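You operate a simulated robot arm through the tools that you are given. There is no shell and no other tool. Be economical: measure what you need, move in short steps, check, and stop when the job is done.

You run a simulated two-armed robot. Do the job below in one go: nothing can be reset, and whatever is moved stays where it is left.

## Task
Pick up the white pen with one hand, pass it to the other hand and put it on the shelf under the corner table.

The check looks at the end state, three seconds after you hand in, the way a careful person would. Anything else that was tipped, shoved, dropped, spilled or broken makes it a failure.

## Robot
Two 7-joint arms with three-finger grippers on one trunk, on a base that drives. Base frame: it is fixed to the floor where the robot stands at the start and does not move with it; the origin is under the middle of the robot, x ahead of it, y to its left, z up; the surface under the hand at the start is at about z = 730. Lengths are in mm, angles in rad, forces in N, time in s.
The left shoulder is at the start at [70, 146, 1113], the right one opposite. With the tool pointing down near the work surface each hand reaches from about 260 to 680 mm from the robot's upright axis, wherever it stands, measured 20 degrees to its own side. Places, roughly: shelf under the corner table [700, 300, 300]. Payload 2.2 kg a hand.
The tool frame of a hand sits at the grasp point between the pads (the TCP): z along the fingers, y along the line on which they close. The tips reach 28 mm beyond it. The gripper opens to 102 mm. The gripper's body begins 71 mm behind the TCP.
Orientation is that of the tool frame in the base frame, as a unit quaternion [x, y, z, w]. With the fingers straight down and closing along the base's y, the tool's x points along the base's -x, its y along +y and its z along -z.

## Interface
- The arms move only by the tool move_arm. It takes "left_steps", "right_steps" or both (then of equal length, played together; a hand with none holds still); each is a list of rows, each a list of 7 numbers: the turn, a rotation vector about the tool's x, y, z in units of 4 degrees (1.0 is 4 degrees), then the shift along the tool's x, y, z in units of 20 mm (1.0 is 20 mm), then the gripper command, from -1 (fully open) to 1 (shut), values between in proportion. In form: [[wx, wy, wz, dx, dy, dz, jaw], ...]. A call has 1 to 20 rows; each row shifts and turns the commanded pose from where the row before left it, along the tool's axes as they then stand. A call with a number of a shift or a turn outside -1 to 1 is refused whole. Each row takes 0.2 s and may step no farther than 50 mm and 0.15 rad from the row before; otherwise, or with a gripper value out of range, the whole call is refused. Where a pose cannot be reached the arm comes as near as it can. A force on the tool above 40 N (or 10 N above the force at the start of the call, whichever is more), or a blocked arm, ends the call early, and 0.2 s more pass. The fingers move at their own pace and stop on an object; they squeeze with about 43 N. The grip force told is the motor's: it shows also when the fingers shut on nothing. Time passes only in rows, and 0.2 s behind the last, so rows that do not move let the fingers close. The reply holds the time, the measured pose of the TCP, the force on the tool along the base axes, the opening and the grip force, in the units named above and with some noise, with the torque about the TCP (base axes, N m) and any sound that the robot's microphone picked up.
- Cameras (640 x 400 px; columns grow to the right, rows downward): "scene" is now at [131.7, 9.8, 1327.9]; the picture's right is [0.11, -0.99, 0.00], its down [-0.69, -0.08, -0.72] and it looks along [0.71, 0.08, -0.70] (base axes); focal length 257 px, centre (320, 200). "left" rides on the left gripper at [72, 38, -86] in its tool frame; the picture's right is [-0.47, 0.89, 0.00], its down [-0.60, -0.32, -0.73] and it looks along [-0.65, -0.34, 0.68] (tool axes); focal length 256 px, centre (320, 200). "right" rides on the right gripper at [69, 44, -86] in its tool frame; the picture's right is [-0.53, 0.85, 0.00], its down [-0.58, -0.36, -0.73] and it looks along [-0.62, -0.39, 0.68] (tool axes); focal length 256 px, centre (320, 200). There is no depth. A picture from a camera that has moved, and an enlarged one, comes with that camera's place and axes in the base frame and with its lens.
- capture(camera): a new picture of that camera. The clock stands still meanwhile.
- lift_body(by): slides the trunk up (or, below 0, down) by that many mm; the arms and the scene camera ride with it, the base frame stays. It gives what a move gives, with no picture.
- base_move(legs): drives the robot by 1 to 6 legs, each [ahead, left, turn to the left] in mm, mm and rad, along the robot's own axes; the way and the turn of a leg run together, so that a leg with both is an arc; at most 1500 mm and 3.142 rad a leg. The arms and the cameras ride along, it lands a little off, and it stops where it bumps. It gives what a move gives.
- head_to(pan, tilt): turns the head with the scene camera to pan (to the left, within 1.501 rad either way) and tilt (down, from -0.506 to 1.204), counted from straight ahead of the robot. It gives what a move gives.
- inspect(camera, box): a new picture of the part [left, top, right, bottom] of that camera's present view, enlarged. The clock stands still meanwhile.
- finish_job(): hands the job in; it is judged then, once.

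Work in short steps. Places have to be worked out from the pictures, the camera data and where the tool is seen: move nearer, look again, correct. Check each grasp and each placing, and mend what went wrong. You have 120 turns and 108 pictures in all, those below and enlarged ones among them. Open the grippers and draw the arms clear of the work before you hand the job in, unless the task says otherwise; then end with one line.

The tools are called after "Call:" by a JSON object that holds its "method" and its "body". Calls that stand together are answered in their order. move_arm: Moves the arms, as the interface text tells. Its arguments: {"type":"object","properties":{"left_steps":{"type":"array"},"right_steps":{"type":"array"}},"required":[]} The other tools are called the same way: lift_body (by) slides the trunk up or down; base_move (legs) drives the base; head_to (pan, tilt) turns the head that bears the scene camera; capture (camera) takes a picture; inspect (camera, box) takes an enlarged picture of a part of a camera's view; finish_job () hands the job in.

At the start:

```text
time: 0.0
left_ee_pos: [477.2, 277.7, 1037.0]
left_ee_rot: [-0.001, 1.0, -0.002, 0.001]
left_force: [-0.5, 0.1, -0.1]
left_moment: [-0.02, 0.02, -0.02]
left_gripper_width: 101.9
left_grip_force: 0.0
right_ee_pos: [520.6, -210.2, 1014.4]
right_ee_rot: [0.0, 1.0, 0.0, 0.0]
right_force: [0.3, 0.2, 0.0]
right_moment: [0.01, -0.01, 0.03]
right_gripper_width: 101.9
right_grip_force: 0.1
trunk travel left (down, up): [-650.0, 290.0]
robot x, y, heading: [-3.7, 0.7, -0.003]
head pan, tilt: [0.11, 0.77]
```

scene: 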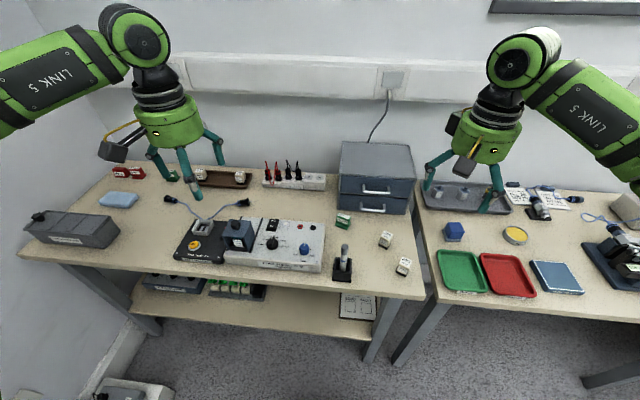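
right: 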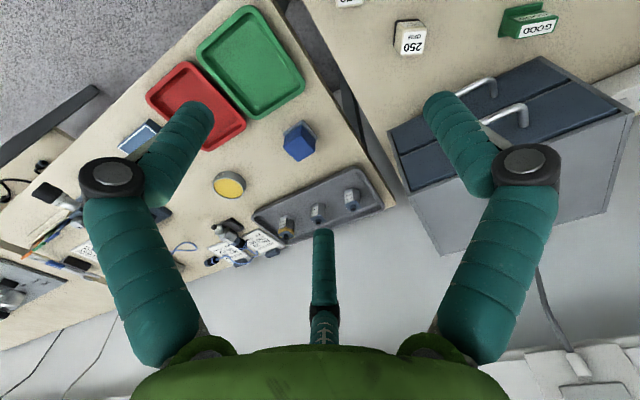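
left: 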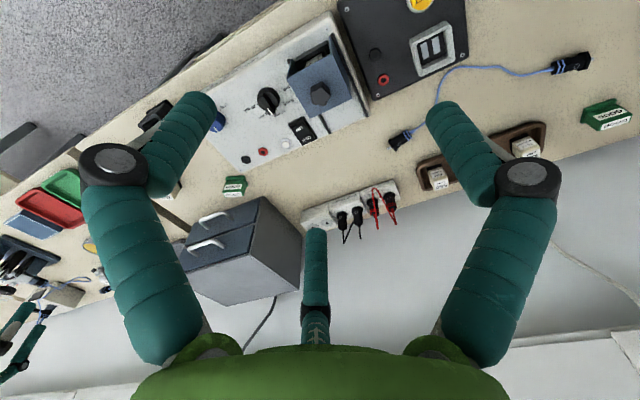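

The first pictures show two tables, and I can't make out a white pen yet. I'll enlarge the scene in two parts to look for it.

Call:
{"method": "inspect", "body": {"camera": "scene", "box": [400, 160, 640, 310]}}

Call:
{"method": "inspect", "body": {"camera": "scene", "box": [20, 150, 430, 400]}}

```text
2.67 times, centred on (520, 235) of scene
camera zoom: at [131.7, 9.8, 1327.9], right [0.11, -0.99, 0.0], down [-0.69, -0.08, -0.72], along [0.71, 0.08, -0.7], focal length 685 px, centre (-213, 107)
```

zoom: 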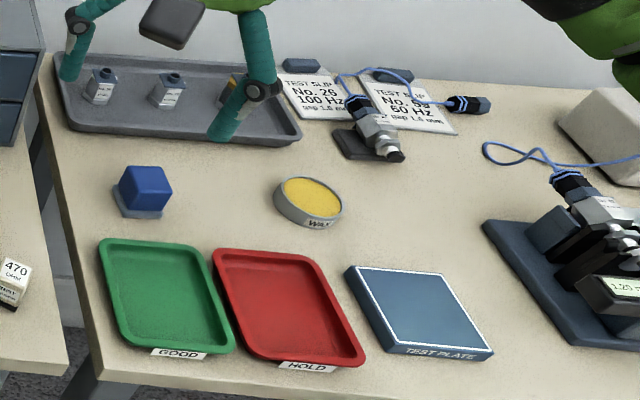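

```text
1.56 times, centred on (225, 275) of scene
camera zoom: at [131.7, 9.8, 1327.9], right [0.11, -0.99, 0.0], down [-0.69, -0.08, -0.72], along [0.71, 0.08, -0.7], focal length 401 px, centre (468, 83)
```

zoom: 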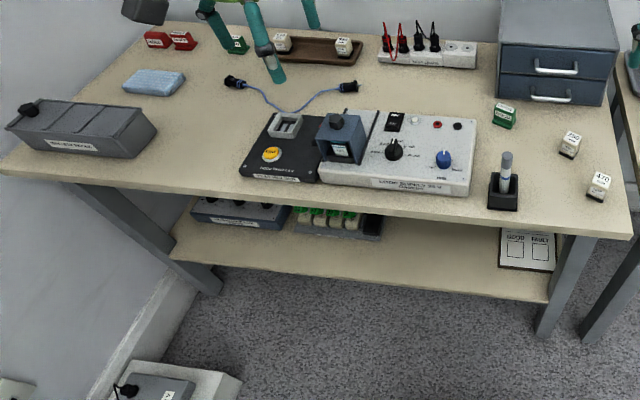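

The pen-like thing in the black stand is a candidate. I'll look to the right and left for other pens.

Call:
{"method": "inspect", "body": {"camera": "scene", "box": [300, 220, 420, 300]}}

Call:
{"method": "head_to", "body": {"pan": -0.7, "tilt": 0.77}}

Call:
{"method": "capture", "body": {"camera": "scene"}}

Call:
{"method": "head_to", "body": {"pan": 0.25, "tilt": 1.1}}

Call:
{"method": "capture", "body": {"camera": "scene"}}

```text
5.00 times, centred on (360, 260) of scene
camera zoom: at [131.7, 9.8, 1327.9], right [0.11, -0.99, 0.0], down [-0.69, -0.08, -0.72], along [0.71, 0.08, -0.7], focal length 1284 px, centre (120, -100)
```

zoom: 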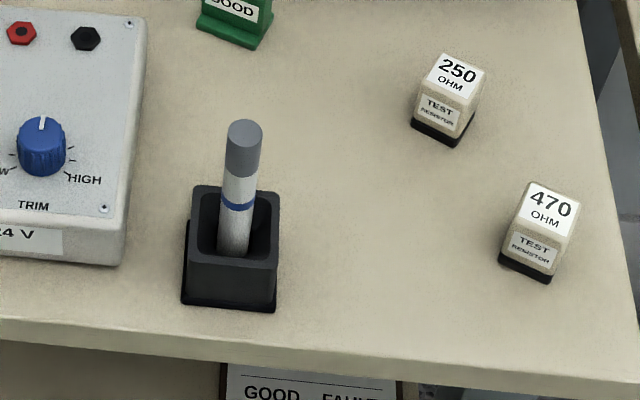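

```text
time: 1.1
left_ee_pos: [476.4, 278.6, 1037.2]
left_ee_rot: [-0.001, 1.0, -0.001, 0.0]
left_force: [0.0, 1.6, -0.8]
left_moment: [0.01, 0.02, -0.04]
left_gripper_width: 102.0
left_grip_force: 0.1
right_ee_pos: [518.8, -209.2, 1013.3]
right_ee_rot: [0.0, 1.0, -0.001, 0.0]
right_force: [0.5, -0.2, 0.3]
right_moment: [0.0, 0.0, -0.01]
right_gripper_width: 101.8
right_grip_force: 0.1
trunk travel left (down, up): [-650.0, 290.0]
robot x, y, heading: [2.8, 3.2, -0.001]
head pan, tilt: [-0.7, 0.77]
```

```text
101 pictures are left
camera scene: at [112.9, -51.9, 1327.8], right [-0.64, -0.77, 0.0], down [-0.53, 0.45, -0.72], along [0.55, -0.46, -0.7], focal length 257 px, centre (320, 200)
```

scene: 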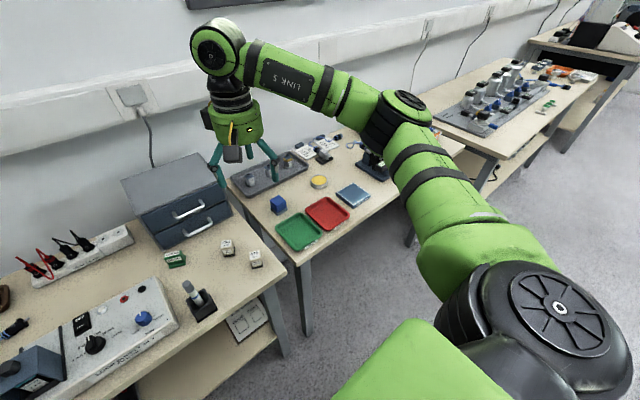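

```text
time: 2.4
left_ee_pos: [476.7, 277.6, 1037.2]
left_ee_rot: [-0.001, 1.0, -0.001, 0.0]
left_force: [0.5, 0.4, 0.3]
left_moment: [-0.03, 0.0, -0.01]
left_gripper_width: 102.1
left_grip_force: 0.0
right_ee_pos: [520.4, -209.8, 1014.2]
right_ee_rot: [0.0, 1.0, 0.0, 0.0]
right_force: [0.3, -0.4, 0.1]
right_moment: [0.02, -0.02, 0.02]
right_gripper_width: 101.9
right_grip_force: 0.0
trunk travel left (down, up): [-650.0, 290.0]
robot x, y, heading: [-0.6, -2.5, -0.001]
head pan, tilt: [0.25, 1.1]
```

```text
100 pictures are left
camera scene: at [111.3, 16.4, 1303.7], right [0.25, -0.97, 0.0], down [-0.86, -0.22, -0.45], along [0.44, 0.11, -0.89], focal length 257 px, centre (320, 200)
```

scene: 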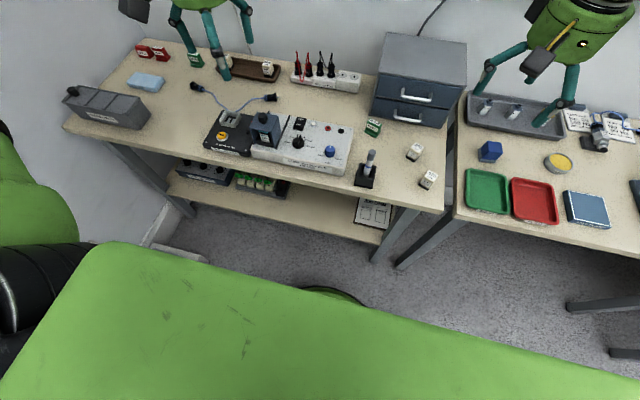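

The white pen, with a grey cap and blue band, stands upright in the black stand. I put the stand at about (468, -10), with the pen top at about z 850. I'll bring the right hand above it, still high, with the jaws half closed.

Call:
{"method": "move_arm", "body": {"right_steps": [[0, 0, 0, 0.25, 1, 0, 0], [0, 0, 0, 0.25, 1, 0, 0], [0, 0, 0, 0.25, 1, 0, 0], [0, 0, 0, 0.25, 1, 0, 0], [0, 0, 0, 0.25, 1, 0, 0], [0, 0, 0, 0.25, 1, 0, 0], [0, 0, 0, 0.25, 1, 0, 0], [0, 0, 0, 0.25, 1, 0, 0], [0, 0, 0, 0.25, 1, 0, 0], [0, 0, 0, 0.25, 1, 0, 0]]}}

Call:
{"method": "capture", "body": {"camera": "right"}}

Call:
{"method": "capture", "body": {"camera": "scene"}}

```text
time: 4.6
left_ee_pos: [476.9, 279.1, 1035.4]
left_ee_rot: [-0.002, 1.0, -0.001, 0.0]
left_force: [0.6, -0.1, 0.0]
left_moment: [0.0, 0.01, 0.0]
left_gripper_width: 101.8
left_grip_force: 0.0
right_ee_pos: [470.2, -8.7, 1013.7]
right_ee_rot: [0.0, 1.0, 0.0, 0.0]
right_force: [0.0, 0.2, -0.9]
right_moment: [-0.01, -0.02, -0.01]
right_gripper_width: 51.3
right_grip_force: 0.0
trunk travel left (down, up): [-650.0, 290.0]
robot x, y, heading: [-1.2, 1.2, -0.0]
head pan, tilt: [0.25, 1.1]
```

```text
99 pictures are left
camera right: at [401.8, 34.7, 1099.9], right [0.53, 0.85, 0.0], down [0.58, -0.36, 0.73], along [0.62, -0.39, -0.68], focal length 256 px, centre (320, 200)
```

right: 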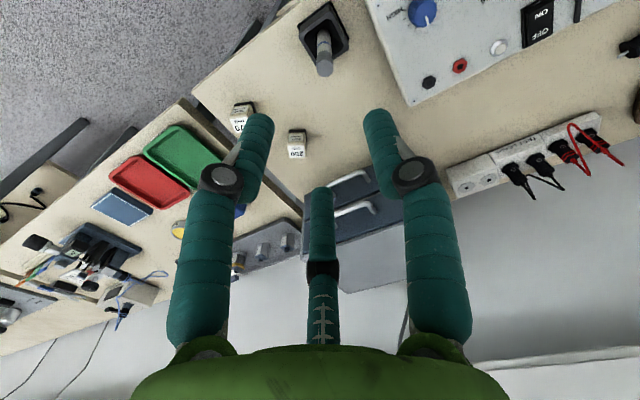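

```text
98 pictures are left
camera scene: at [111.1, 17.5, 1303.7], right [0.25, -0.97, 0.0], down [-0.86, -0.22, -0.45], along [0.44, 0.11, -0.89], focal length 257 px, centre (320, 200)
```

scene: 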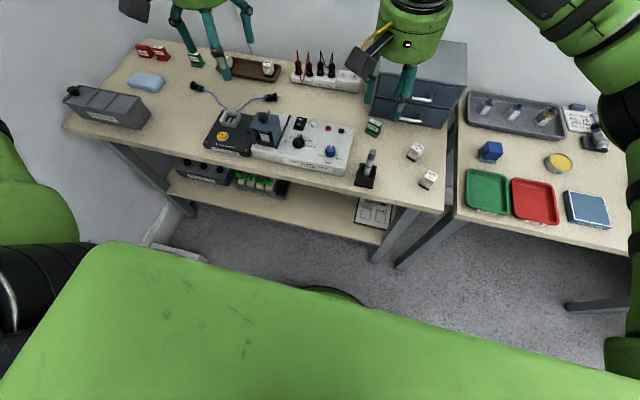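

The wrist view shows what looks like a third finger, which affects how I grip. I'll enlarge both hands before I go down.

Call:
{"method": "inspect", "body": {"camera": "scene", "box": [110, 0, 270, 100]}}

Call:
{"method": "inspect", "body": {"camera": "scene", "box": [330, 0, 490, 200]}}

Call:
{"method": "head_to", "body": {"pan": 0.25, "tilt": 0.5}}

Call:
{"method": "capture", "body": {"camera": "scene"}}

```text
4.00 times, centred on (190, 50) of scene
camera zoom: at [111.1, 17.5, 1303.7], right [0.25, -0.97, 0.0], down [-0.86, -0.22, -0.45], along [0.44, 0.11, -0.89], focal length 1028 px, centre (840, 800)
```

zoom: 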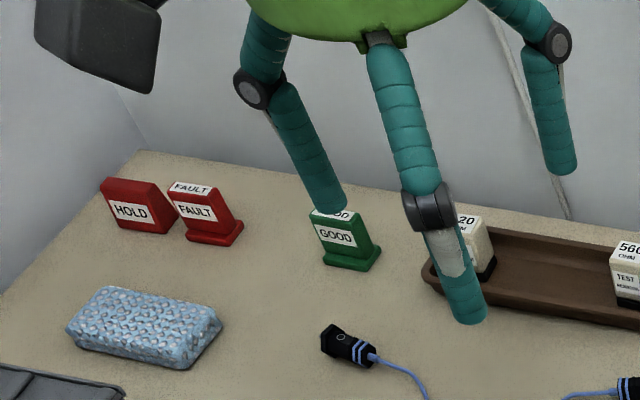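

```text
2.00 times, centred on (410, 100) of scene
camera zoom: at [111.1, 17.5, 1303.7], right [0.25, -0.97, 0.0], down [-0.86, -0.22, -0.45], along [0.44, 0.11, -0.89], focal length 514 px, centre (140, 400)
```

zoom: 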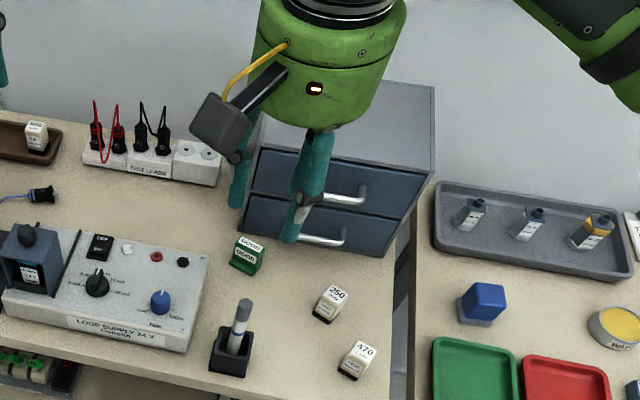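

```text
time: 5.6
left_ee_pos: [475.9, 277.6, 1037.5]
left_ee_rot: [0.0, 1.0, -0.001, 0.0]
left_force: [0.0, 0.3, 1.5]
left_moment: [0.0, 0.01, 0.01]
left_gripper_width: 101.8
left_grip_force: 0.0
right_ee_pos: [471.1, -10.1, 1014.0]
right_ee_rot: [0.0, 1.0, 0.0, 0.0]
right_force: [-0.1, -0.1, 0.4]
right_moment: [0.01, 0.02, -0.03]
right_gripper_width: 51.1
right_grip_force: 0.1
trunk travel left (down, up): [-650.0, 290.0]
robot x, y, heading: [5.4, -2.1, 0.003]
head pan, tilt: [0.25, 0.499]
```

```text
95 pictures are left
camera scene: at [138.2, 23.5, 1351.3], right [0.25, -0.97, 0.0], down [-0.46, -0.12, -0.88], along [0.85, 0.22, -0.48], focal length 257 px, centre (320, 200)
```

scene: 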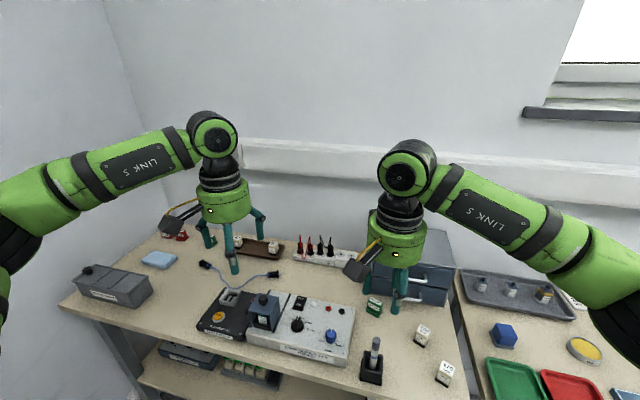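

The hand does have three fingers around the tool axis, so it grips like a chuck, which suits an upright pen. The pen top comes out at about (479, -8, 850), so I'll go down to z about 905 and look again.

Call:
{"method": "move_arm", "body": {"right_steps": [[0, 0, 0, -0.4, 0.1, 0.5, 0], [0, 0, 0, 0, 0, 1, 0], [0, 0, 0, 0, 0, 1, 0], [0, 0, 0, 0, 0, 1, 0], [0, 0, 0, 0, 0, 1, 0], [0, 0, 0, 0, 0, 1, 0]]}}

Call:
{"method": "capture", "body": {"camera": "right"}}

Call:
{"method": "inspect", "body": {"camera": "scene", "box": [320, 270, 440, 400]}}

Call:
{"method": "capture", "body": {"camera": "left"}}

```text
time: 7.0
left_ee_pos: [476.2, 278.2, 1035.7]
left_ee_rot: [-0.001, 1.0, 0.0, 0.0]
left_force: [-0.3, -0.4, -0.1]
left_moment: [0.0, 0.01, -0.01]
left_gripper_width: 102.0
left_grip_force: 0.0
right_ee_pos: [476.8, -6.5, 905.0]
right_ee_rot: [-0.001, 1.0, 0.0, 0.0]
right_force: [-0.9, -0.7, 0.9]
right_moment: [0.03, 0.02, -0.04]
right_gripper_width: 51.1
right_grip_force: 0.0
trunk travel left (down, up): [-650.0, 290.0]
robot x, y, heading: [-3.6, -2.5, 0.0]
head pan, tilt: [0.25, 0.499]
```

```text
94 pictures are left
camera right: at [409.3, 36.1, 989.7], right [0.53, 0.85, 0.0], down [0.58, -0.36, 0.73], along [0.62, -0.39, -0.68], focal length 256 px, centre (320, 200)
```

right: 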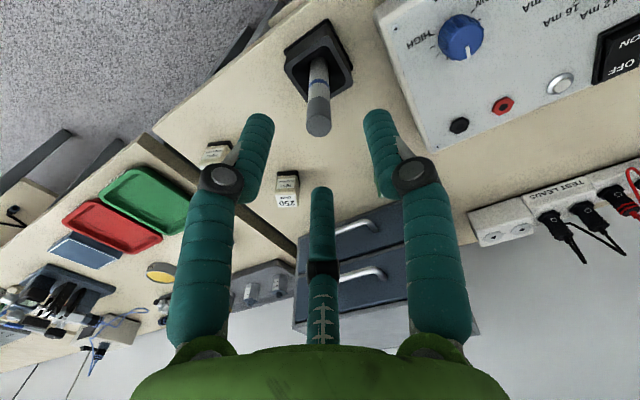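

```text
3.08 times, centred on (380, 335) of scene
camera zoom: at [138.6, 23.3, 1351.4], right [0.25, -0.97, 0.0], down [-0.46, -0.12, -0.88], along [0.85, 0.22, -0.48], focal length 790 px, centre (135, -215)
```

zoom: 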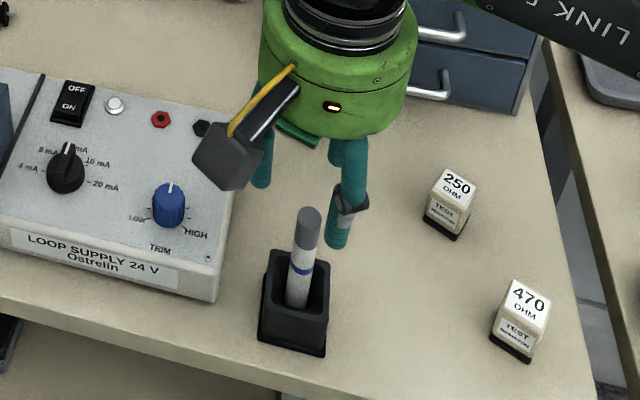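

```text
92 pictures are left
camera left: at [403.8, 315.9, 1123.1], right [0.46, 0.89, 0.0], down [0.6, -0.32, 0.73], along [0.65, -0.34, -0.68], focal length 256 px, centre (320, 200)
```

left: 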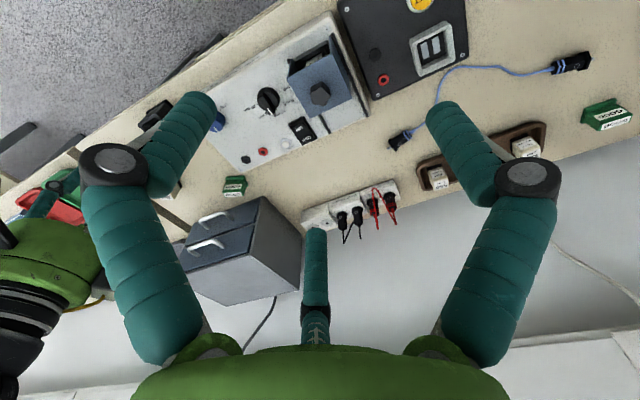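

Both views put the pen top at about (480, -9, 851). I'll centre on it and go down to TCP z about 830, which keeps the fingertips above the stand, then check before closing.

Call:
{"method": "move_arm", "body": {"right_steps": [[0, 0, 0, -0.17, -0.12, 0, 0], [0, 0, 0, 0, 0, 1, 0], [0, 0, 0, 0, 0, 1, 0], [0, 0, 0, 0, 0, 1, 0], [0, 0, 0, 0, 0, 0.75, 0]]}}

Call:
{"method": "capture", "body": {"camera": "right"}}

Call:
{"method": "inspect", "body": {"camera": "scene", "box": [320, 270, 440, 400]}}

```text
time: 8.2
left_ee_pos: [477.5, 278.8, 1037.5]
left_ee_rot: [-0.001, 1.0, -0.001, 0.0]
left_force: [0.6, 0.5, 0.4]
left_moment: [0.0, -0.02, -0.04]
left_gripper_width: 102.2
left_grip_force: 0.0
right_ee_pos: [482.5, -9.0, 829.5]
right_ee_rot: [0.001, 1.0, 0.001, 0.0]
right_force: [0.5, -0.6, 0.3]
right_moment: [0.01, -0.02, -0.01]
right_gripper_width: 50.7
right_grip_force: 0.1
trunk travel left (down, up): [-650.0, 290.0]
robot x, y, heading: [0.4, 2.9, 0.005]
head pan, tilt: [0.25, 0.499]
```

```text
91 pictures are left
camera right: at [414.0, 35.0, 915.4], right [0.53, 0.85, 0.0], down [0.58, -0.37, 0.73], along [0.62, -0.39, -0.68], focal length 256 px, centre (320, 200)
```

right: 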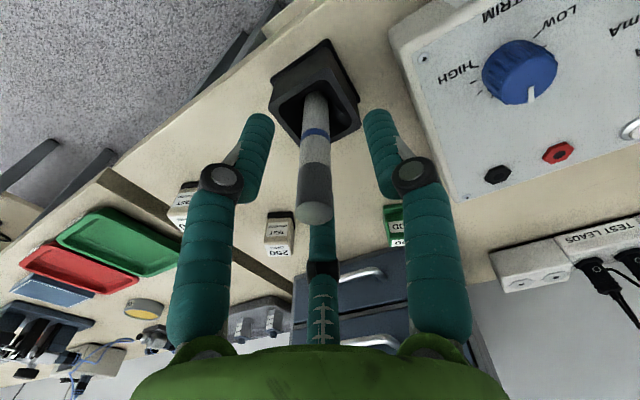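

```text
3.08 times, centred on (380, 335) of scene
camera zoom: at [138.5, 23.3, 1351.4], right [0.25, -0.97, 0.0], down [-0.46, -0.12, -0.88], along [0.85, 0.22, -0.48], focal length 790 px, centre (135, -215)
```

zoom: 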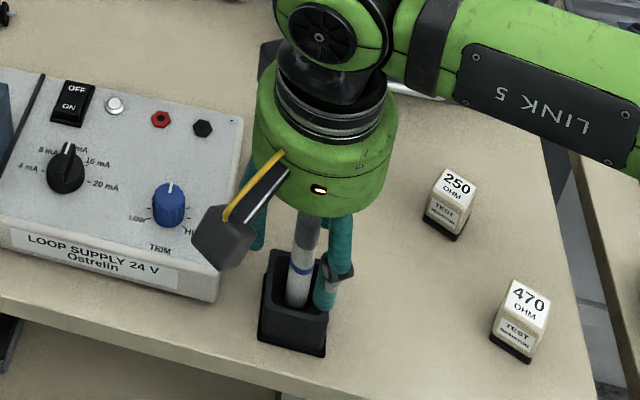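

The pen lies centred between the three fingers and its axis matches the tool axis within a couple of mm. Closing now.

Call:
{"method": "move_arm", "body": {"right_steps": [[0, 0, 0, 0, 0, 0, 0.4], [0, 0, 0, 0, 0, 0, 0.7], [0, 0, 0, 0, 0, 0, 1], [0, 0, 0, 0, 0, 0, 1], [0, 0, 0, 0, 0, 0, 1]]}}

Call:
{"method": "capture", "body": {"camera": "right"}}

```text
time: 9.4
left_ee_pos: [475.7, 278.1, 1036.8]
left_ee_rot: [-0.001, 1.0, 0.0, 0.0]
left_force: [-0.2, 0.6, -1.4]
left_moment: [0.03, 0.05, 0.0]
left_gripper_width: 102.3
left_grip_force: 0.1
right_ee_pos: [482.2, -8.3, 829.4]
right_ee_rot: [0.0, 1.0, 0.001, 0.0]
right_force: [-0.5, 0.0, -0.6]
right_moment: [0.01, 0.0, 0.04]
right_gripper_width: 13.9
right_grip_force: 40.6
trunk travel left (down, up): [-650.0, 290.0]
robot x, y, heading: [-1.4, 3.4, 0.001]
head pan, tilt: [0.25, 0.499]
```

```text
89 pictures are left
camera right: at [413.7, 35.1, 915.5], right [0.53, 0.85, 0.0], down [0.58, -0.36, 0.73], along [0.62, -0.39, -0.68], focal length 256 px, centre (320, 200)
```

right: 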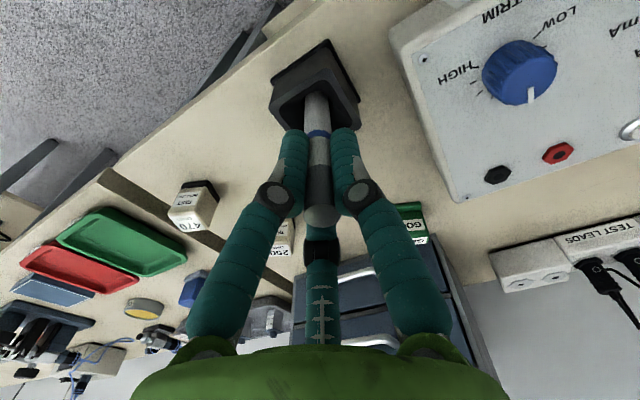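

The fingers stopped at 13.9 mm with 41 N, so the pen is gripped. Now I'll lift it straight up, slowly at first.

Call:
{"method": "move_arm", "body": {"right_steps": [[0, 0, 0, 0, 0, -0.5, 1], [0, 0, 0, 0, 0, -0.5, 1], [0, 0, 0, 0, 0, -0.5, 1], [0, 0, 0, 0, 0, -1, 1], [0, 0, 0, 0, 0, -1, 1], [0, 0, 0, 0, 0, -1, 1], [0, 0, 0, 0, 0, -1, 1], [0, 0, 0, 0, 0, -1, 1], [0, 0, 0, 0, 0, -1, 1], [0, 0, 0, 0, 0, -1, 1], [0, 0, 0, 0, 0, -1, 1]]}}

Call:
{"method": "capture", "body": {"camera": "right"}}

Call:
{"method": "capture", "body": {"camera": "scene"}}

```text
time: 11.8
left_ee_pos: [476.7, 279.5, 1036.8]
left_ee_rot: [-0.001, 1.0, -0.001, 0.0]
left_force: [0.0, 0.5, -0.4]
left_moment: [-0.01, -0.01, -0.02]
left_gripper_width: 102.1
left_grip_force: 0.1
right_ee_pos: [481.8, -10.4, 1019.5]
right_ee_rot: [0.0, 1.0, 0.0, 0.001]
right_force: [-0.6, -0.1, 0.5]
right_moment: [-0.02, -0.01, -0.02]
right_gripper_width: 13.7
right_grip_force: 40.3
trunk travel left (down, up): [-650.0, 290.0]
robot x, y, heading: [1.2, -3.4, 0.002]
head pan, tilt: [0.25, 0.499]
```

```text
88 pictures are left
camera right: at [413.3, 32.9, 1105.6], right [0.53, 0.85, 0.0], down [0.58, -0.36, 0.73], along [0.62, -0.39, -0.68], focal length 256 px, centre (320, 200)
```

right: 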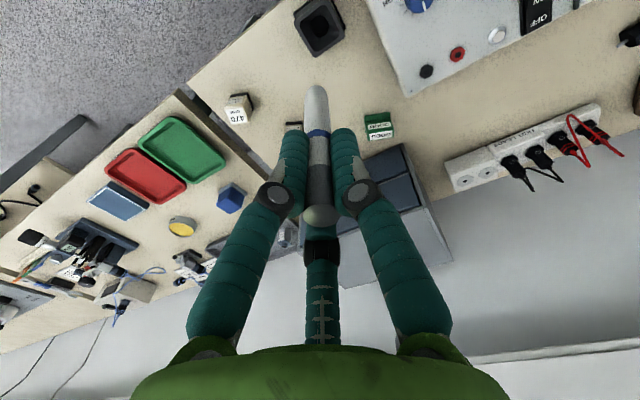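

```text
87 pictures are left
camera scene: at [137.9, 23.5, 1351.4], right [0.25, -0.97, 0.0], down [-0.46, -0.12, -0.88], along [0.85, 0.22, -0.48], focal length 257 px, centre (320, 200)
```

scene: 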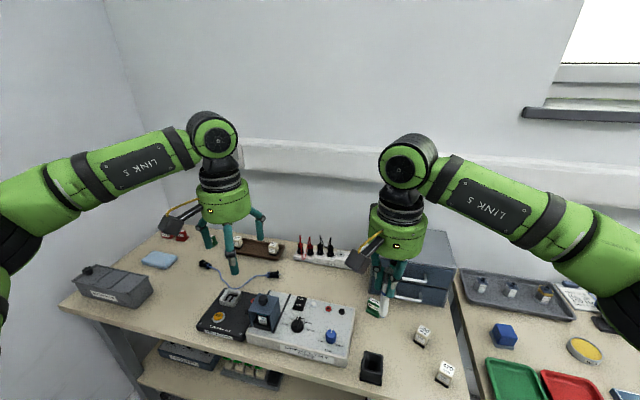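

The pen came out cleanly and the stand stayed where it was. The pen reaches about 100 mm below the TCP. Before backing away for the handover, I'll look to both sides to see whether it's clear behind.

Call:
{"method": "head_to", "body": {"pan": 1.5, "tilt": 0.6}}

Call:
{"method": "capture", "body": {"camera": "scene"}}

Call:
{"method": "head_to", "body": {"pan": -1.5, "tilt": 0.6}}

Call:
{"method": "capture", "body": {"camera": "scene"}}

```text
time: 13.2
left_ee_pos: [475.9, 278.0, 1038.4]
left_ee_rot: [-0.001, 1.0, 0.0, 0.0]
left_force: [-1.0, 0.1, 0.5]
left_moment: [-0.03, 0.03, 0.01]
left_gripper_width: 102.0
left_grip_force: 0.1
right_ee_pos: [481.8, -11.5, 1018.6]
right_ee_rot: [0.0, 1.0, 0.0, 0.0]
right_force: [-0.5, -0.1, -0.6]
right_moment: [0.02, 0.01, 0.02]
right_gripper_width: 13.4
right_grip_force: 39.9
trunk travel left (down, up): [-650.0, 290.0]
robot x, y, heading: [-2.2, -0.1, -0.0]
head pan, tilt: [1.499, 0.6]
```

```text
86 pictures are left
camera scene: at [56.5, 89.1, 1342.3], right [1.0, -0.07, 0.0], down [-0.04, -0.56, -0.83], along [0.06, 0.82, -0.56], focal length 257 px, centre (320, 200)
```

scene: 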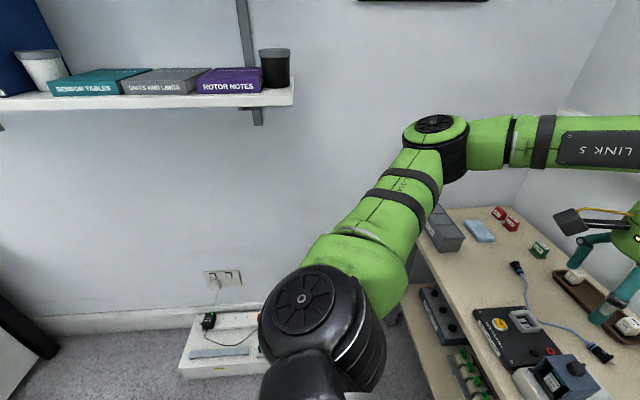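

```text
time: 15.8
left_ee_pos: [475.6, 278.4, 1037.3]
left_ee_rot: [-0.001, 1.0, 0.0, 0.0]
left_force: [0.0, 1.0, -0.3]
left_moment: [0.02, 0.01, -0.01]
left_gripper_width: 102.1
left_grip_force: 0.0
right_ee_pos: [482.8, -10.5, 1019.1]
right_ee_rot: [0.0, 1.0, -0.001, 0.0]
right_force: [0.0, 0.1, 0.2]
right_moment: [-0.01, -0.01, -0.01]
right_gripper_width: 13.2
right_grip_force: 39.6
trunk travel left (down, up): [-650.0, 290.0]
robot x, y, heading: [-1.7, -2.1, -0.001]
head pan, tilt: [-1.499, 0.6]
```

```text
85 pictures are left
camera scene: at [56.5, -87.3, 1342.3], right [-1.0, -0.07, 0.0], down [-0.04, 0.56, -0.83], along [0.06, -0.82, -0.56], focal length 257 px, centre (320, 200)
```

scene: 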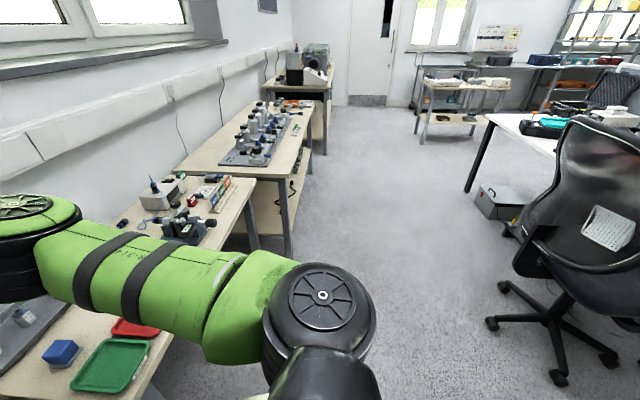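

Nothing is close behind; the chair and the floor box are well away. I'll back 200 mm straight and aim the head to the front.

Call:
{"method": "base_move", "body": {"legs": [[-200, 0, 0]]}}

Call:
{"method": "head_to", "body": {"pan": 0.1, "tilt": 0.75}}

Call:
{"method": "capture", "body": {"camera": "scene"}}

```text
time: 17.4
left_ee_pos: [278.3, 278.2, 1036.8]
left_ee_rot: [-0.001, 1.0, -0.001, -0.001]
left_force: [1.4, -0.1, 1.1]
left_moment: [0.01, 0.0, 0.0]
left_gripper_width: 101.8
left_grip_force: 0.1
right_ee_pos: [284.4, -10.9, 1019.3]
right_ee_rot: [0.0, 1.0, 0.0, 0.0]
right_force: [-0.3, -0.1, 0.1]
right_moment: [-0.01, 0.0, -0.02]
right_gripper_width: 13.5
right_grip_force: 39.4
trunk travel left (down, up): [-650.0, 290.0]
robot x, y, heading: [-196.5, -0.6, -0.002]
head pan, tilt: [-1.499, 0.6]
```

```text
time: 19.1
left_ee_pos: [277.7, 277.5, 1037.3]
left_ee_rot: [0.0, 1.0, -0.001, 0.0]
left_force: [0.6, 0.0, 0.4]
left_moment: [0.0, -0.01, 0.0]
left_gripper_width: 101.7
left_grip_force: 0.1
right_ee_pos: [283.3, -11.3, 1018.1]
right_ee_rot: [0.0, 1.0, 0.0, 0.0]
right_force: [0.3, 0.2, -0.3]
right_moment: [-0.01, 0.03, -0.01]
right_gripper_width: 13.5
right_grip_force: 40.5
trunk travel left (down, up): [-650.0, 290.0]
robot x, y, heading: [-198.4, -5.6, -0.002]
head pan, tilt: [0.099, 0.75]
```

```text
84 pictures are left
camera scene: at [-66.0, 9.1, 1329.4], right [0.1, -0.99, 0.0], down [-0.68, -0.07, -0.73], along [0.73, 0.07, -0.68], focal length 257 px, centre (320, 200)
```

scene: 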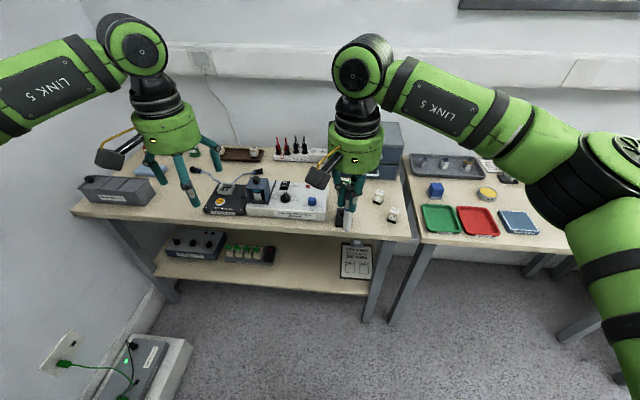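

The shelf has free space between the green terminals and the sheet. For the handover I'll tilt the right hand about 65° so the pen points left and a little down. The left hand can then take the tip end from the upper left.

Call:
{"method": "move_arm", "body": {"right_steps": [[-0.956, 0, 0, 0, 0, 0, 1], [-0.956, 0, 0, 0, 0, 0, 1], [-0.956, 0, 0, 0, 0, 0, 1], [-0.956, 0, 0, 0, 0, 0, 1], [-0.956, 0, 0, 0, 0, 0, 1], [-0.956, 0, 0, 0, 0, 0, 1], [-0.956, 0, 0, 0, 0, 0, 1], [-0.956, 0, 0, 0, 0, 0, 1], [-0.956, 0, 0, 0, 0, 0, 1], [-0.956, 0, 0, 0, 0, 0, 1], [-0.956, 0, 0, 0, 0, 0, 1], [-0.956, 0, 0, 0, 0, 0, 1], [-0.956, 0, 0, 0, 0, 0, 1], [-0.956, 0, 0, 0, 0, 0, 1], [-0.956, 0, 0, 0, 0, 0, 1], [-0.956, 0, 0, 0, 0, 0, 1], [-0.956, 0, 0, 0, 0, 0, 1]]}}

Call:
{"method": "capture", "body": {"camera": "scene"}}

```text
time: 22.7
left_ee_pos: [278.0, 278.6, 1037.4]
left_ee_rot: [-0.002, 1.0, 0.0, 0.0]
left_force: [0.5, -0.4, 0.2]
left_moment: [0.01, 0.01, -0.02]
left_gripper_width: 102.1
left_grip_force: 0.1
right_ee_pos: [283.2, -12.1, 1018.3]
right_ee_rot: [0.0, 0.843, 0.537, 0.0]
right_force: [-0.1, -1.2, -0.6]
right_moment: [-0.02, -0.04, -0.03]
right_gripper_width: 13.9
right_grip_force: 40.9
trunk travel left (down, up): [-650.0, 290.0]
robot x, y, heading: [-198.9, 1.9, -0.0]
head pan, tilt: [0.099, 0.75]
```

```text
83 pictures are left
camera scene: at [-65.9, 8.8, 1329.4], right [0.1, -0.99, 0.0], down [-0.68, -0.07, -0.73], along [0.73, 0.07, -0.68], focal length 257 px, centre (320, 200)
```

scene: 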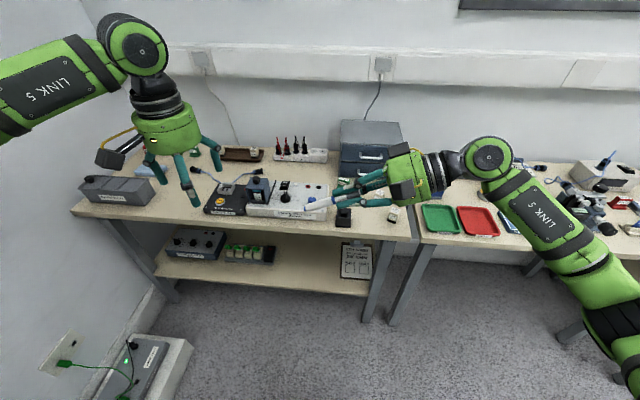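

Right hand is at a 65° tilt and still holds the pen. Now I'll yaw the left tool by 90° in place so that it closes along base x.

Call:
{"method": "move_arm", "body": {"left_steps": [[0, 0, 0.9, 0, 0, 0, -1], [0, 0, 0.9, 0, 0, 0, -1], [0, 0, 0.9, 0, 0, 0, -1], [0, 0, 0.9, 0, 0, 0, -1], [0, 0, 0.9, 0, 0, 0, -1], [0, 0, 0.9, 0, 0, 0, -1], [0, 0, 0.9, 0, 0, 0, -1], [0, 0, 0.9, 0, 0, 0, -1], [0, 0, 0.9, 0, 0, 0, -1], [0, 0, 0.9, 0, 0, 0, -1], [0, 0, 0.9, 0, 0, 0, -1], [0, 0, 0.9, 0, 0, 0, -1], [0, 0, 0.9, 0, 0, 0, -1], [0, 0, 0.9, 0, 0, 0, -1], [0, 0, 0.9, 0, 0, 0, -1]]}}

Call:
{"method": "move_arm", "body": {"left_steps": [[0, 0, 0.9, 0, 0, 0, -1], [0, 0, 0.9, 0, 0, 0, -1], [0, 0, 0.9, 0, 0, 0, -1], [0, 0, 0.9, 0, 0, 0, -1], [0, 0, 0.9, 0, 0, 0, -1], [0, 0, 0.9, 0, 0, 0, -1], [0, 0, 0.9, 0, 0, 0, -1], [0, 0, 0.9, 0, 0, 0, -1], [0, 0, 0.9, 0, 0, 0, -1], [0, 0, 0.9, 0, 0, 0, -1]]}}

Call:
{"method": "move_arm", "body": {"left_steps": [[0, -0.956, 0, 0, 0, 0, -1], [0, -0.956, 0, 0, 0, 0, -1], [0, -0.956, 0, 0, 0, 0, -1], [0, -0.956, 0, 0, 0, 0, -1], [0, -0.956, 0, 0, 0, 0, -1], [0, -0.956, 0, 0, 0, 0, -1], [0, -0.956, 0, 0, 0, 0, -1], [0, -0.956, 0, 0, 0, 0, -1], [0, -0.956, 0, 0, 0, 0, -1], [0, -0.956, 0, 0, 0, 0, -1], [0, -0.956, 0, 0, 0, 0, -1], [0, -0.956, 0, 0, 0, 0, -1], [0, -0.956, 0, 0, 0, 0, -1], [0, -0.956, 0, 0, 0, 0, -1], [0, -0.956, 0, 0, 0, 0, -1], [0, -0.956, 0, 0, 0, 0, -1], [0, -0.956, 0, 0, 0, 0, -1]]}}

Call:
{"method": "capture", "body": {"camera": "scene"}}

```text
time: 25.9
left_ee_pos: [225.8, 225.5, 1032.7]
left_ee_rot: [0.452, 0.892, 0.001, -0.001]
left_force: [-0.2, 0.1, 0.8]
left_moment: [0.02, 0.0, -0.01]
left_gripper_width: 101.8
left_grip_force: 0.1
left hand out of reach, approached as far as the arm can: row 11, 12, 13, 14, 15
right_ee_pos: [283.6, -11.5, 1017.8]
right_ee_rot: [0.0, 0.843, 0.537, 0.0]
right_force: [0.7, -0.2, 0.2]
right_moment: [0.0, -0.01, 0.04]
right_gripper_width: 13.8
right_grip_force: 40.3
trunk travel left (down, up): [-650.0, 290.0]
robot x, y, heading: [-196.6, 0.2, -0.0]
head pan, tilt: [0.099, 0.75]
```

```text
time: 28.1
left_ee_pos: [118.3, 132.0, 1029.9]
left_ee_rot: [0.706, 0.708, 0.0, 0.0]
left_force: [-1.0, 0.5, 0.1]
left_moment: [0.04, -0.01, -0.04]
left_gripper_width: 102.2
left_grip_force: 0.1
left hand out of reach, approached as far as the arm can: row 1, 2, 3, 4, 5, 6, 7, 8, 9, 10
right_ee_pos: [283.8, -11.3, 1018.1]
right_ee_rot: [0.0, 0.843, 0.538, 0.0]
right_force: [-0.3, -0.9, -0.3]
right_moment: [0.0, 0.02, -0.04]
right_gripper_width: 14.1
right_grip_force: 40.5
trunk travel left (down, up): [-650.0, 290.0]
robot x, y, heading: [-198.6, -1.5, 0.001]
head pan, tilt: [0.099, 0.75]
```

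```text
time: 31.7
left_ee_pos: [80.3, 98.5, 1098.4]
left_ee_rot: [0.595, 0.598, -0.381, 0.38]
left_force: [-0.3, 1.1, 0.4]
left_moment: [0.0, -0.03, -0.01]
left_gripper_width: 102.0
left_grip_force: 0.1
left hand out of reach, approached as far as the arm can: row 1, 2, 3, 4, 5, 6, 7, 8, 9, 10, 11, 12, 13, 14, 15, 16, 17
right_ee_pos: [283.1, -11.9, 1018.3]
right_ee_rot: [0.0, 0.844, 0.536, 0.0]
right_force: [0.7, 0.3, -0.5]
right_moment: [-0.03, -0.02, 0.01]
right_gripper_width: 14.2
right_grip_force: 40.2
trunk travel left (down, up): [-650.0, 290.0]
robot x, y, heading: [-202.3, -1.6, 0.001]
head pan, tilt: [0.099, 0.75]
```

```text
82 pictures are left
camera scene: at [-65.9, 9.1, 1329.4], right [0.1, -0.99, 0.0], down [-0.68, -0.07, -0.73], along [0.73, 0.07, -0.68], focal length 257 px, centre (320, 200)
```

scene: 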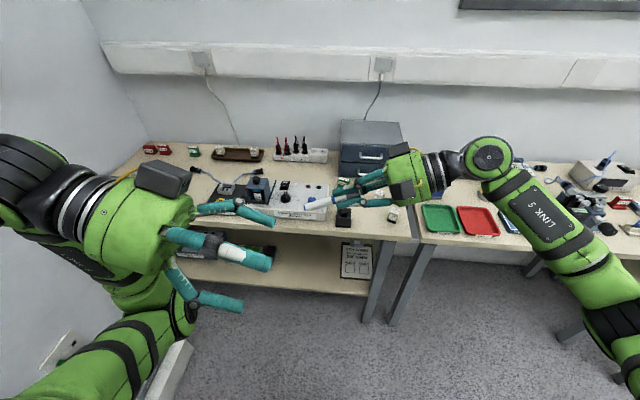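

The left hand reached the orientation but was dragged far off position, so this roll direction runs into a limit. I'll undo the tilt and yaw, then try the opposite yaw, since the jaw axis is the same either way.

Call:
{"method": "move_arm", "body": {"left_steps": [[0, 0.956, 0, 0, 0, 0, -1], [0, 0.956, 0, 0, 0, 0, -1], [0, 0.956, 0, 0, 0, 0, -1], [0, 0.956, 0, 0, 0, 0, -1], [0, 0.956, 0, 0, 0, 0, -1], [0, 0.956, 0, 0, 0, 0, -1], [0, 0.956, 0, 0, 0, 0, -1], [0, 0.956, 0, 0, 0, 0, -1], [0, 0.956, 0, 0, 0, 0, -1], [0, 0.956, 0, 0, 0, 0, -1], [0, 0.956, 0, 0, 0, 0, -1], [0, 0.956, 0, 0, 0, 0, -1], [0, 0.956, 0, 0, 0, 0, -1], [0, 0.956, 0, 0, 0, 0, -1], [0, 0.956, 0, 0, 0, 0, -1], [0, 0.956, 0, 0, 0, 0, -1], [0, 0.956, 0, 0, 0, 0, -1]]}}

Call:
{"method": "move_arm", "body": {"left_steps": [[0, 0, -1, 0, 0, 0, -1], [0, 0, -1, 0, 0, 0, -1], [0, 0, -1, 0, 0, 0, -1], [0, 0, -1, 0, 0, 0, -1], [0, 0, -1, 0, 0, 0, -1], [0, 0, -1, 0, 0, 0, -1], [0, 0, -1, 0, 0, 0, -1], [0, 0, -1, 0, 0, 0, -1], [0, 0, -1, 0, 0, 0, -1], [0, 0, -1, 0, 0, 0, -1], [0, 0, -1, 0, 0, 0, -1], [0, 0, -1, 0, 0, 0, -1], [0, 0, -1, 0, 0, 0, -1], [0, 0, -1, 0, 0, 0, -1], [0, 0, -1, 0, 0, 0, -1], [0, 0, -1, 0, 0, 0, -1], [0, 0, -1, 0, 0, 0, -1], [0, 0, -1, 0, 0, 0, -1], [0, 0, -1, 0, 0, 0, -1], [0, 0, -1, 0, 0, 0, -1]]}}

Call:
{"method": "move_arm", "body": {"left_steps": [[0, 0, -1, 0, 0, 0, -1], [0, 0, -1, 0, 0, 0, -1], [0, 0, -1, 0, 0, 0, -1], [0, 0, -1, 0, 0, 0, -1], [0, 0, -1, 0, 0, 0, -1], [0, 0, -1, 0, 0, 0, -1], [0, 0, -1, 0, 0, 0, -1], [0, 0, -1, 0, 0, 0, -1], [0, 0, -1, 0, 0, 0, -1], [0, 0, -1, 0, 0, 0, -1], [0, 0, -1, 0, 0, 0, -1], [0, 0, -1, 0, 0, 0, -1], [0, 0, -1, 0, 0, 0, -1], [0, 0, -1, 0, 0, 0, -1], [0, 0, -1, 0, 0, 0, -1], [0, 0, -1, 0, 0, 0, -1], [0, 0, -1, 0, 0, 0, -1], [0, 0, -1, 0, 0, 0, -1], [0, 0, -1, 0, 0, 0, -1], [0, 0, -1, 0, 0, 0, -1]]}}

```text
time: 35.3
left_ee_pos: [81.6, 97.3, 1097.5]
left_ee_rot: [0.707, 0.708, -0.001, 0.0]
left_force: [0.4, 0.6, 0.0]
left_moment: [0.02, -0.01, 0.01]
left_gripper_width: 102.0
left_grip_force: 0.1
right_ee_pos: [281.9, -11.1, 1018.0]
right_ee_rot: [0.0, 0.843, 0.538, 0.0]
right_force: [0.3, 0.1, 0.8]
right_moment: [-0.02, 0.02, -0.01]
right_gripper_width: 13.3
right_grip_force: 39.9
trunk travel left (down, up): [-650.0, 290.0]
robot x, y, heading: [-192.7, -0.3, -0.002]
head pan, tilt: [0.099, 0.75]
```

```text
time: 39.5
left_ee_pos: [80.2, 98.0, 1099.2]
left_ee_rot: [0.085, 0.996, -0.001, 0.0]
left_force: [0.0, 0.3, 0.3]
left_moment: [0.03, -0.03, 0.0]
left_gripper_width: 102.0
left_grip_force: 0.1
right_ee_pos: [284.1, -10.9, 1018.9]
right_ee_rot: [0.0, 0.844, 0.536, 0.0]
right_force: [-1.0, 0.2, -0.8]
right_moment: [0.0, 0.02, 0.02]
right_gripper_width: 13.4
right_grip_force: 40.0
trunk travel left (down, up): [-650.0, 290.0]
robot x, y, heading: [-197.7, 0.2, 0.002]
head pan, tilt: [0.099, 0.75]
```

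```text
time: 43.7
left_ee_pos: [81.0, 97.0, 1096.9]
left_ee_rot: [-0.575, 0.818, 0.0, -0.001]
left_force: [-0.4, 0.3, -0.8]
left_moment: [0.0, -0.02, -0.01]
left_gripper_width: 102.0
left_grip_force: 0.0
right_ee_pos: [283.4, -10.4, 1018.5]
right_ee_rot: [0.0, 0.844, 0.537, 0.0]
right_force: [0.2, 0.1, -0.4]
right_moment: [0.01, 0.02, -0.01]
right_gripper_width: 12.9
right_grip_force: 39.2
trunk travel left (down, up): [-650.0, 290.0]
robot x, y, heading: [-206.5, 0.8, -0.002]
head pan, tilt: [0.099, 0.75]
```

The commanded pose follows what was actually reached, and the left hand now turned freely to +70° yaw. I'll finish the yaw and move the hand out left and forward.

Call:
{"method": "move_arm", "body": {"left_steps": [[0, 0, -1, 0, 0, 0, -1], [0, 0, -1, 0, 0, 0, -1], [0, 0, -1, 0, 0, 0, -1], [0, 0, -1, 0, 0, 0, -1], [0, 0, -1, 0, 0, 0, -1], [0, 0, 0, -1, 0, 0, -1], [0, 0, 0, -1, 0, 0, -1], [0, 0, 0, -1, 0, 0, -1], [0, 0, 0, -1, 0, 0, -1], [0, 0, 0, -1, 0, 0, -1], [0, 0, 0, -1, 0, 0, -1], [0, 0, 0, -1, 0, 0, -1], [0, 0, 0, -1, 0, 0, -1], [0, 0, 0, 0, -1, 0, -1], [0, 0, 0, 0, -1, 0, -1], [0, 0, 0, 0, -1, 0, -1], [0, 0, 0, 0, -1, 0, -1], [0, 0, 0, 0, -1, 0, -1], [0, 0, 0, 0, -1, 0, -1], [0, 0, 0, 0, -1, 0, -1]]}}

Call:
{"method": "move_arm", "body": {"left_steps": [[0, 0, 0, 0, -1, 0, -1], [0, 0, 0, 0, -1, 0, -1], [0, 0, 0, 0, -1, 0, -1], [0, 0.956, 0, 0, 0, 0, -1], [0, 0.956, 0, 0, 0, 0, -1], [0, 0.956, 0, 0, 0, 0, -1], [0, 0.956, 0, 0, 0, 0, -1], [0, 0.956, 0, 0, 0, 0, -1], [0, 0.956, 0, 0, 0, 0, -1], [0, 0.956, 0, 0, 0, 0, -1], [0, 0.956, 0, 0, 0, 0, -1], [0, 0.956, 0, 0, 0, 0, -1], [0, 0.956, 0, 0, 0, 0, -1], [0, 0.956, 0, 0, 0, 0, -1], [0, 0.956, 0, 0, 0, 0, -1], [0, 0.956, 0, 0, 0, 0, -1], [0, 0.956, 0, 0, 0, 0, -1], [0, 0.956, 0, 0, 0, 0, -1], [0, 0.956, 0, 0, 0, 0, -1], [0, 0.956, 0, 0, 0, 0, -1]]}}

Call:
{"method": "capture", "body": {"camera": "scene"}}

```text
time: 47.9
left_ee_pos: [221.4, 257.0, 1096.5]
left_ee_rot: [0.708, -0.706, 0.0, 0.001]
left_force: [1.0, 0.0, -0.3]
left_moment: [-0.02, 0.0, -0.03]
left_gripper_width: 101.9
left_grip_force: 0.1
right_ee_pos: [284.5, -10.1, 1017.4]
right_ee_rot: [0.0, 0.843, 0.537, -0.001]
right_force: [-0.2, 0.2, -0.5]
right_moment: [-0.04, -0.01, 0.02]
right_gripper_width: 12.5
right_grip_force: 39.3
trunk travel left (down, up): [-650.0, 290.0]
robot x, y, heading: [-197.1, -1.4, -0.001]
head pan, tilt: [0.099, 0.75]
```

```text
time: 52.1
left_ee_pos: [280.2, 257.7, 1097.4]
left_ee_rot: [0.597, -0.595, 0.381, 0.38]
left_force: [-0.5, 0.6, 0.1]
left_moment: [0.01, 0.03, 0.0]
left_gripper_width: 101.8
left_grip_force: 0.1
right_ee_pos: [283.1, -10.5, 1018.9]
right_ee_rot: [0.0, 0.844, 0.536, 0.0]
right_force: [0.3, 0.2, -1.2]
right_moment: [0.0, 0.03, -0.04]
right_gripper_width: 12.4
right_grip_force: 39.4
trunk travel left (down, up): [-650.0, 290.0]
robot x, y, heading: [-199.9, 0.8, -0.002]
head pan, tilt: [0.099, 0.75]
```

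```text
81 pictures are left
camera scene: at [-65.8, 9.5, 1329.4], right [0.1, -0.99, 0.0], down [-0.68, -0.07, -0.73], along [0.73, 0.07, -0.68], focal length 257 px, centre (320, 200)
```

scene: 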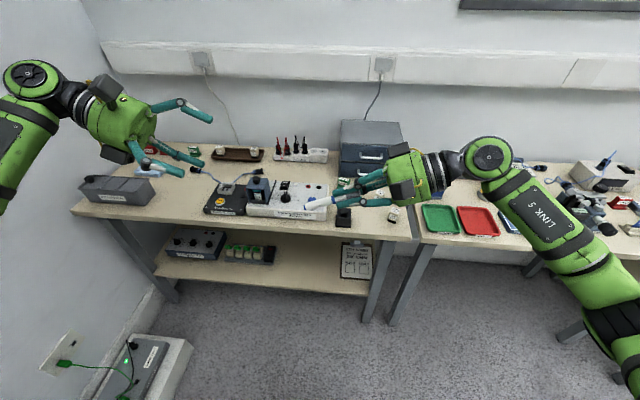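

The left hand holds this orientation in place. Before taking the pen, I'll test that this arm can also reach the placing orientation, tilted 40° with the heading turned to forward. I'll also check the pen in the right camera, because the grip width has drifted a little.

Call:
{"method": "capture", "body": {"camera": "right"}}

Call:
{"method": "move_arm", "body": {"left_steps": [[0, -0.9, 0, 0, 0, 0, -1], [0, -0.9, 0, 0, 0, 0, -1], [0, -0.9, 0, 0, 0, 0, -1], [0, -0.9, 0, 0, 0, 0, -1], [0, -0.9, 0, 0, 0, 0, -1], [0, -0.9, 0, 0, 0, 0, -1], [0, -0.85, 0, 0, 0, 0, -1]]}}

Call:
{"method": "move_arm", "body": {"left_steps": [[0.643, 0, -0.766, 0, 0, 0, -1], [0.643, 0, -0.766, 0, 0, 0, -1], [0.643, 0, -0.766, 0, 0, 0, -1], [0.643, 0, -0.766, 0, 0, 0, -1], [0.643, 0, -0.766, 0, 0, 0, -1], [0.643, 0, -0.766, 0, 0, 0, -1], [0.643, 0, -0.766, 0, 0, 0, -1], [0.643, 0, -0.766, 0, 0, 0, -1], [0.643, 0, -0.766, 0, 0, 0, -1], [0.643, 0, -0.766, 0, 0, 0, -1], [0.643, 0, -0.766, 0, 0, 0, -1], [0.643, 0, -0.766, 0, 0, 0, -1]]}}

Call:
{"method": "move_arm", "body": {"left_steps": [[0.643, 0, -0.766, 0, 0, 0, -1], [0.643, 0, -0.766, 0, 0, 0, -1], [0.643, 0, -0.766, 0, 0, 0, -1], [0.643, 0, -0.766, 0, 0, 0, -1], [0.643, 0, -0.766, 0, 0, 0, -1], [0.643, 0, -0.766, 0, 0, 0, -1], [0.643, 0, -0.766, 0, 0, 0, -1], [0.643, 0, -0.766, 0, 0, 0, -1], [0.643, 0, -0.766, 0, 0, 0, -1], [0.643, 0, -0.766, 0, 0, 0, -1]]}}

```text
80 pictures are left
camera right: at [215.3, -70.2, 1094.4], right [0.53, 0.36, 0.77], down [0.58, -0.82, -0.02], along [0.62, 0.45, -0.64], focal length 256 px, centre (320, 200)
```

right: 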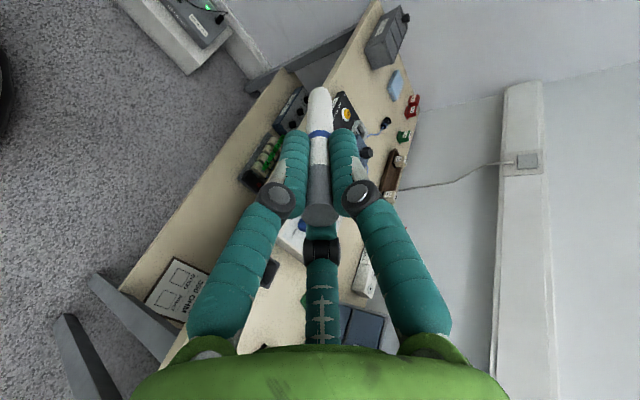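

```text
time: 53.7
left_ee_pos: [281.4, 257.7, 1097.8]
left_ee_rot: [0.666, -0.663, 0.241, 0.241]
left_force: [0.4, 0.3, -0.1]
left_moment: [0.02, -0.01, 0.02]
left_gripper_width: 101.9
left_grip_force: 0.0
right_ee_pos: [283.1, -10.6, 1018.7]
right_ee_rot: [0.0, 0.844, 0.537, 0.001]
right_force: [-0.4, -0.4, 0.4]
right_moment: [0.0, -0.01, -0.01]
right_gripper_width: 12.6
right_grip_force: 39.4
trunk travel left (down, up): [-650.0, 290.0]
robot x, y, heading: [-199.9, 0.2, 0.0]
head pan, tilt: [0.099, 0.75]
```

```text
time: 56.3
left_ee_pos: [279.9, 258.5, 1098.3]
left_ee_rot: [0.878, -0.335, 0.32, 0.122]
left_force: [-1.1, 0.0, -0.3]
left_moment: [-0.01, 0.0, 0.0]
left_gripper_width: 102.0
left_grip_force: 0.1
right_ee_pos: [283.0, -9.7, 1018.0]
right_ee_rot: [0.0, 0.844, 0.536, 0.001]
right_force: [0.2, 0.2, 0.1]
right_moment: [0.02, -0.03, -0.02]
right_gripper_width: 12.6
right_grip_force: 39.6
trunk travel left (down, up): [-650.0, 290.0]
robot x, y, heading: [-198.6, -1.1, -0.004]
head pan, tilt: [0.099, 0.75]
```

```text
time: 58.5
left_ee_pos: [279.9, 257.0, 1098.9]
left_ee_rot: [0.94, -0.016, 0.342, 0.006]
left_force: [0.4, -0.2, -0.4]
left_moment: [0.04, 0.0, -0.01]
left_gripper_width: 101.9
left_grip_force: 0.1
right_ee_pos: [282.4, -11.6, 1018.5]
right_ee_rot: [0.0, 0.843, 0.537, 0.0]
right_force: [-0.8, 0.6, -0.2]
right_moment: [-0.04, -0.01, 0.02]
right_gripper_width: 12.7
right_grip_force: 39.0
trunk travel left (down, up): [-650.0, 290.0]
robot x, y, heading: [-199.2, 0.9, -0.006]
head pan, tilt: [0.099, 0.75]
```

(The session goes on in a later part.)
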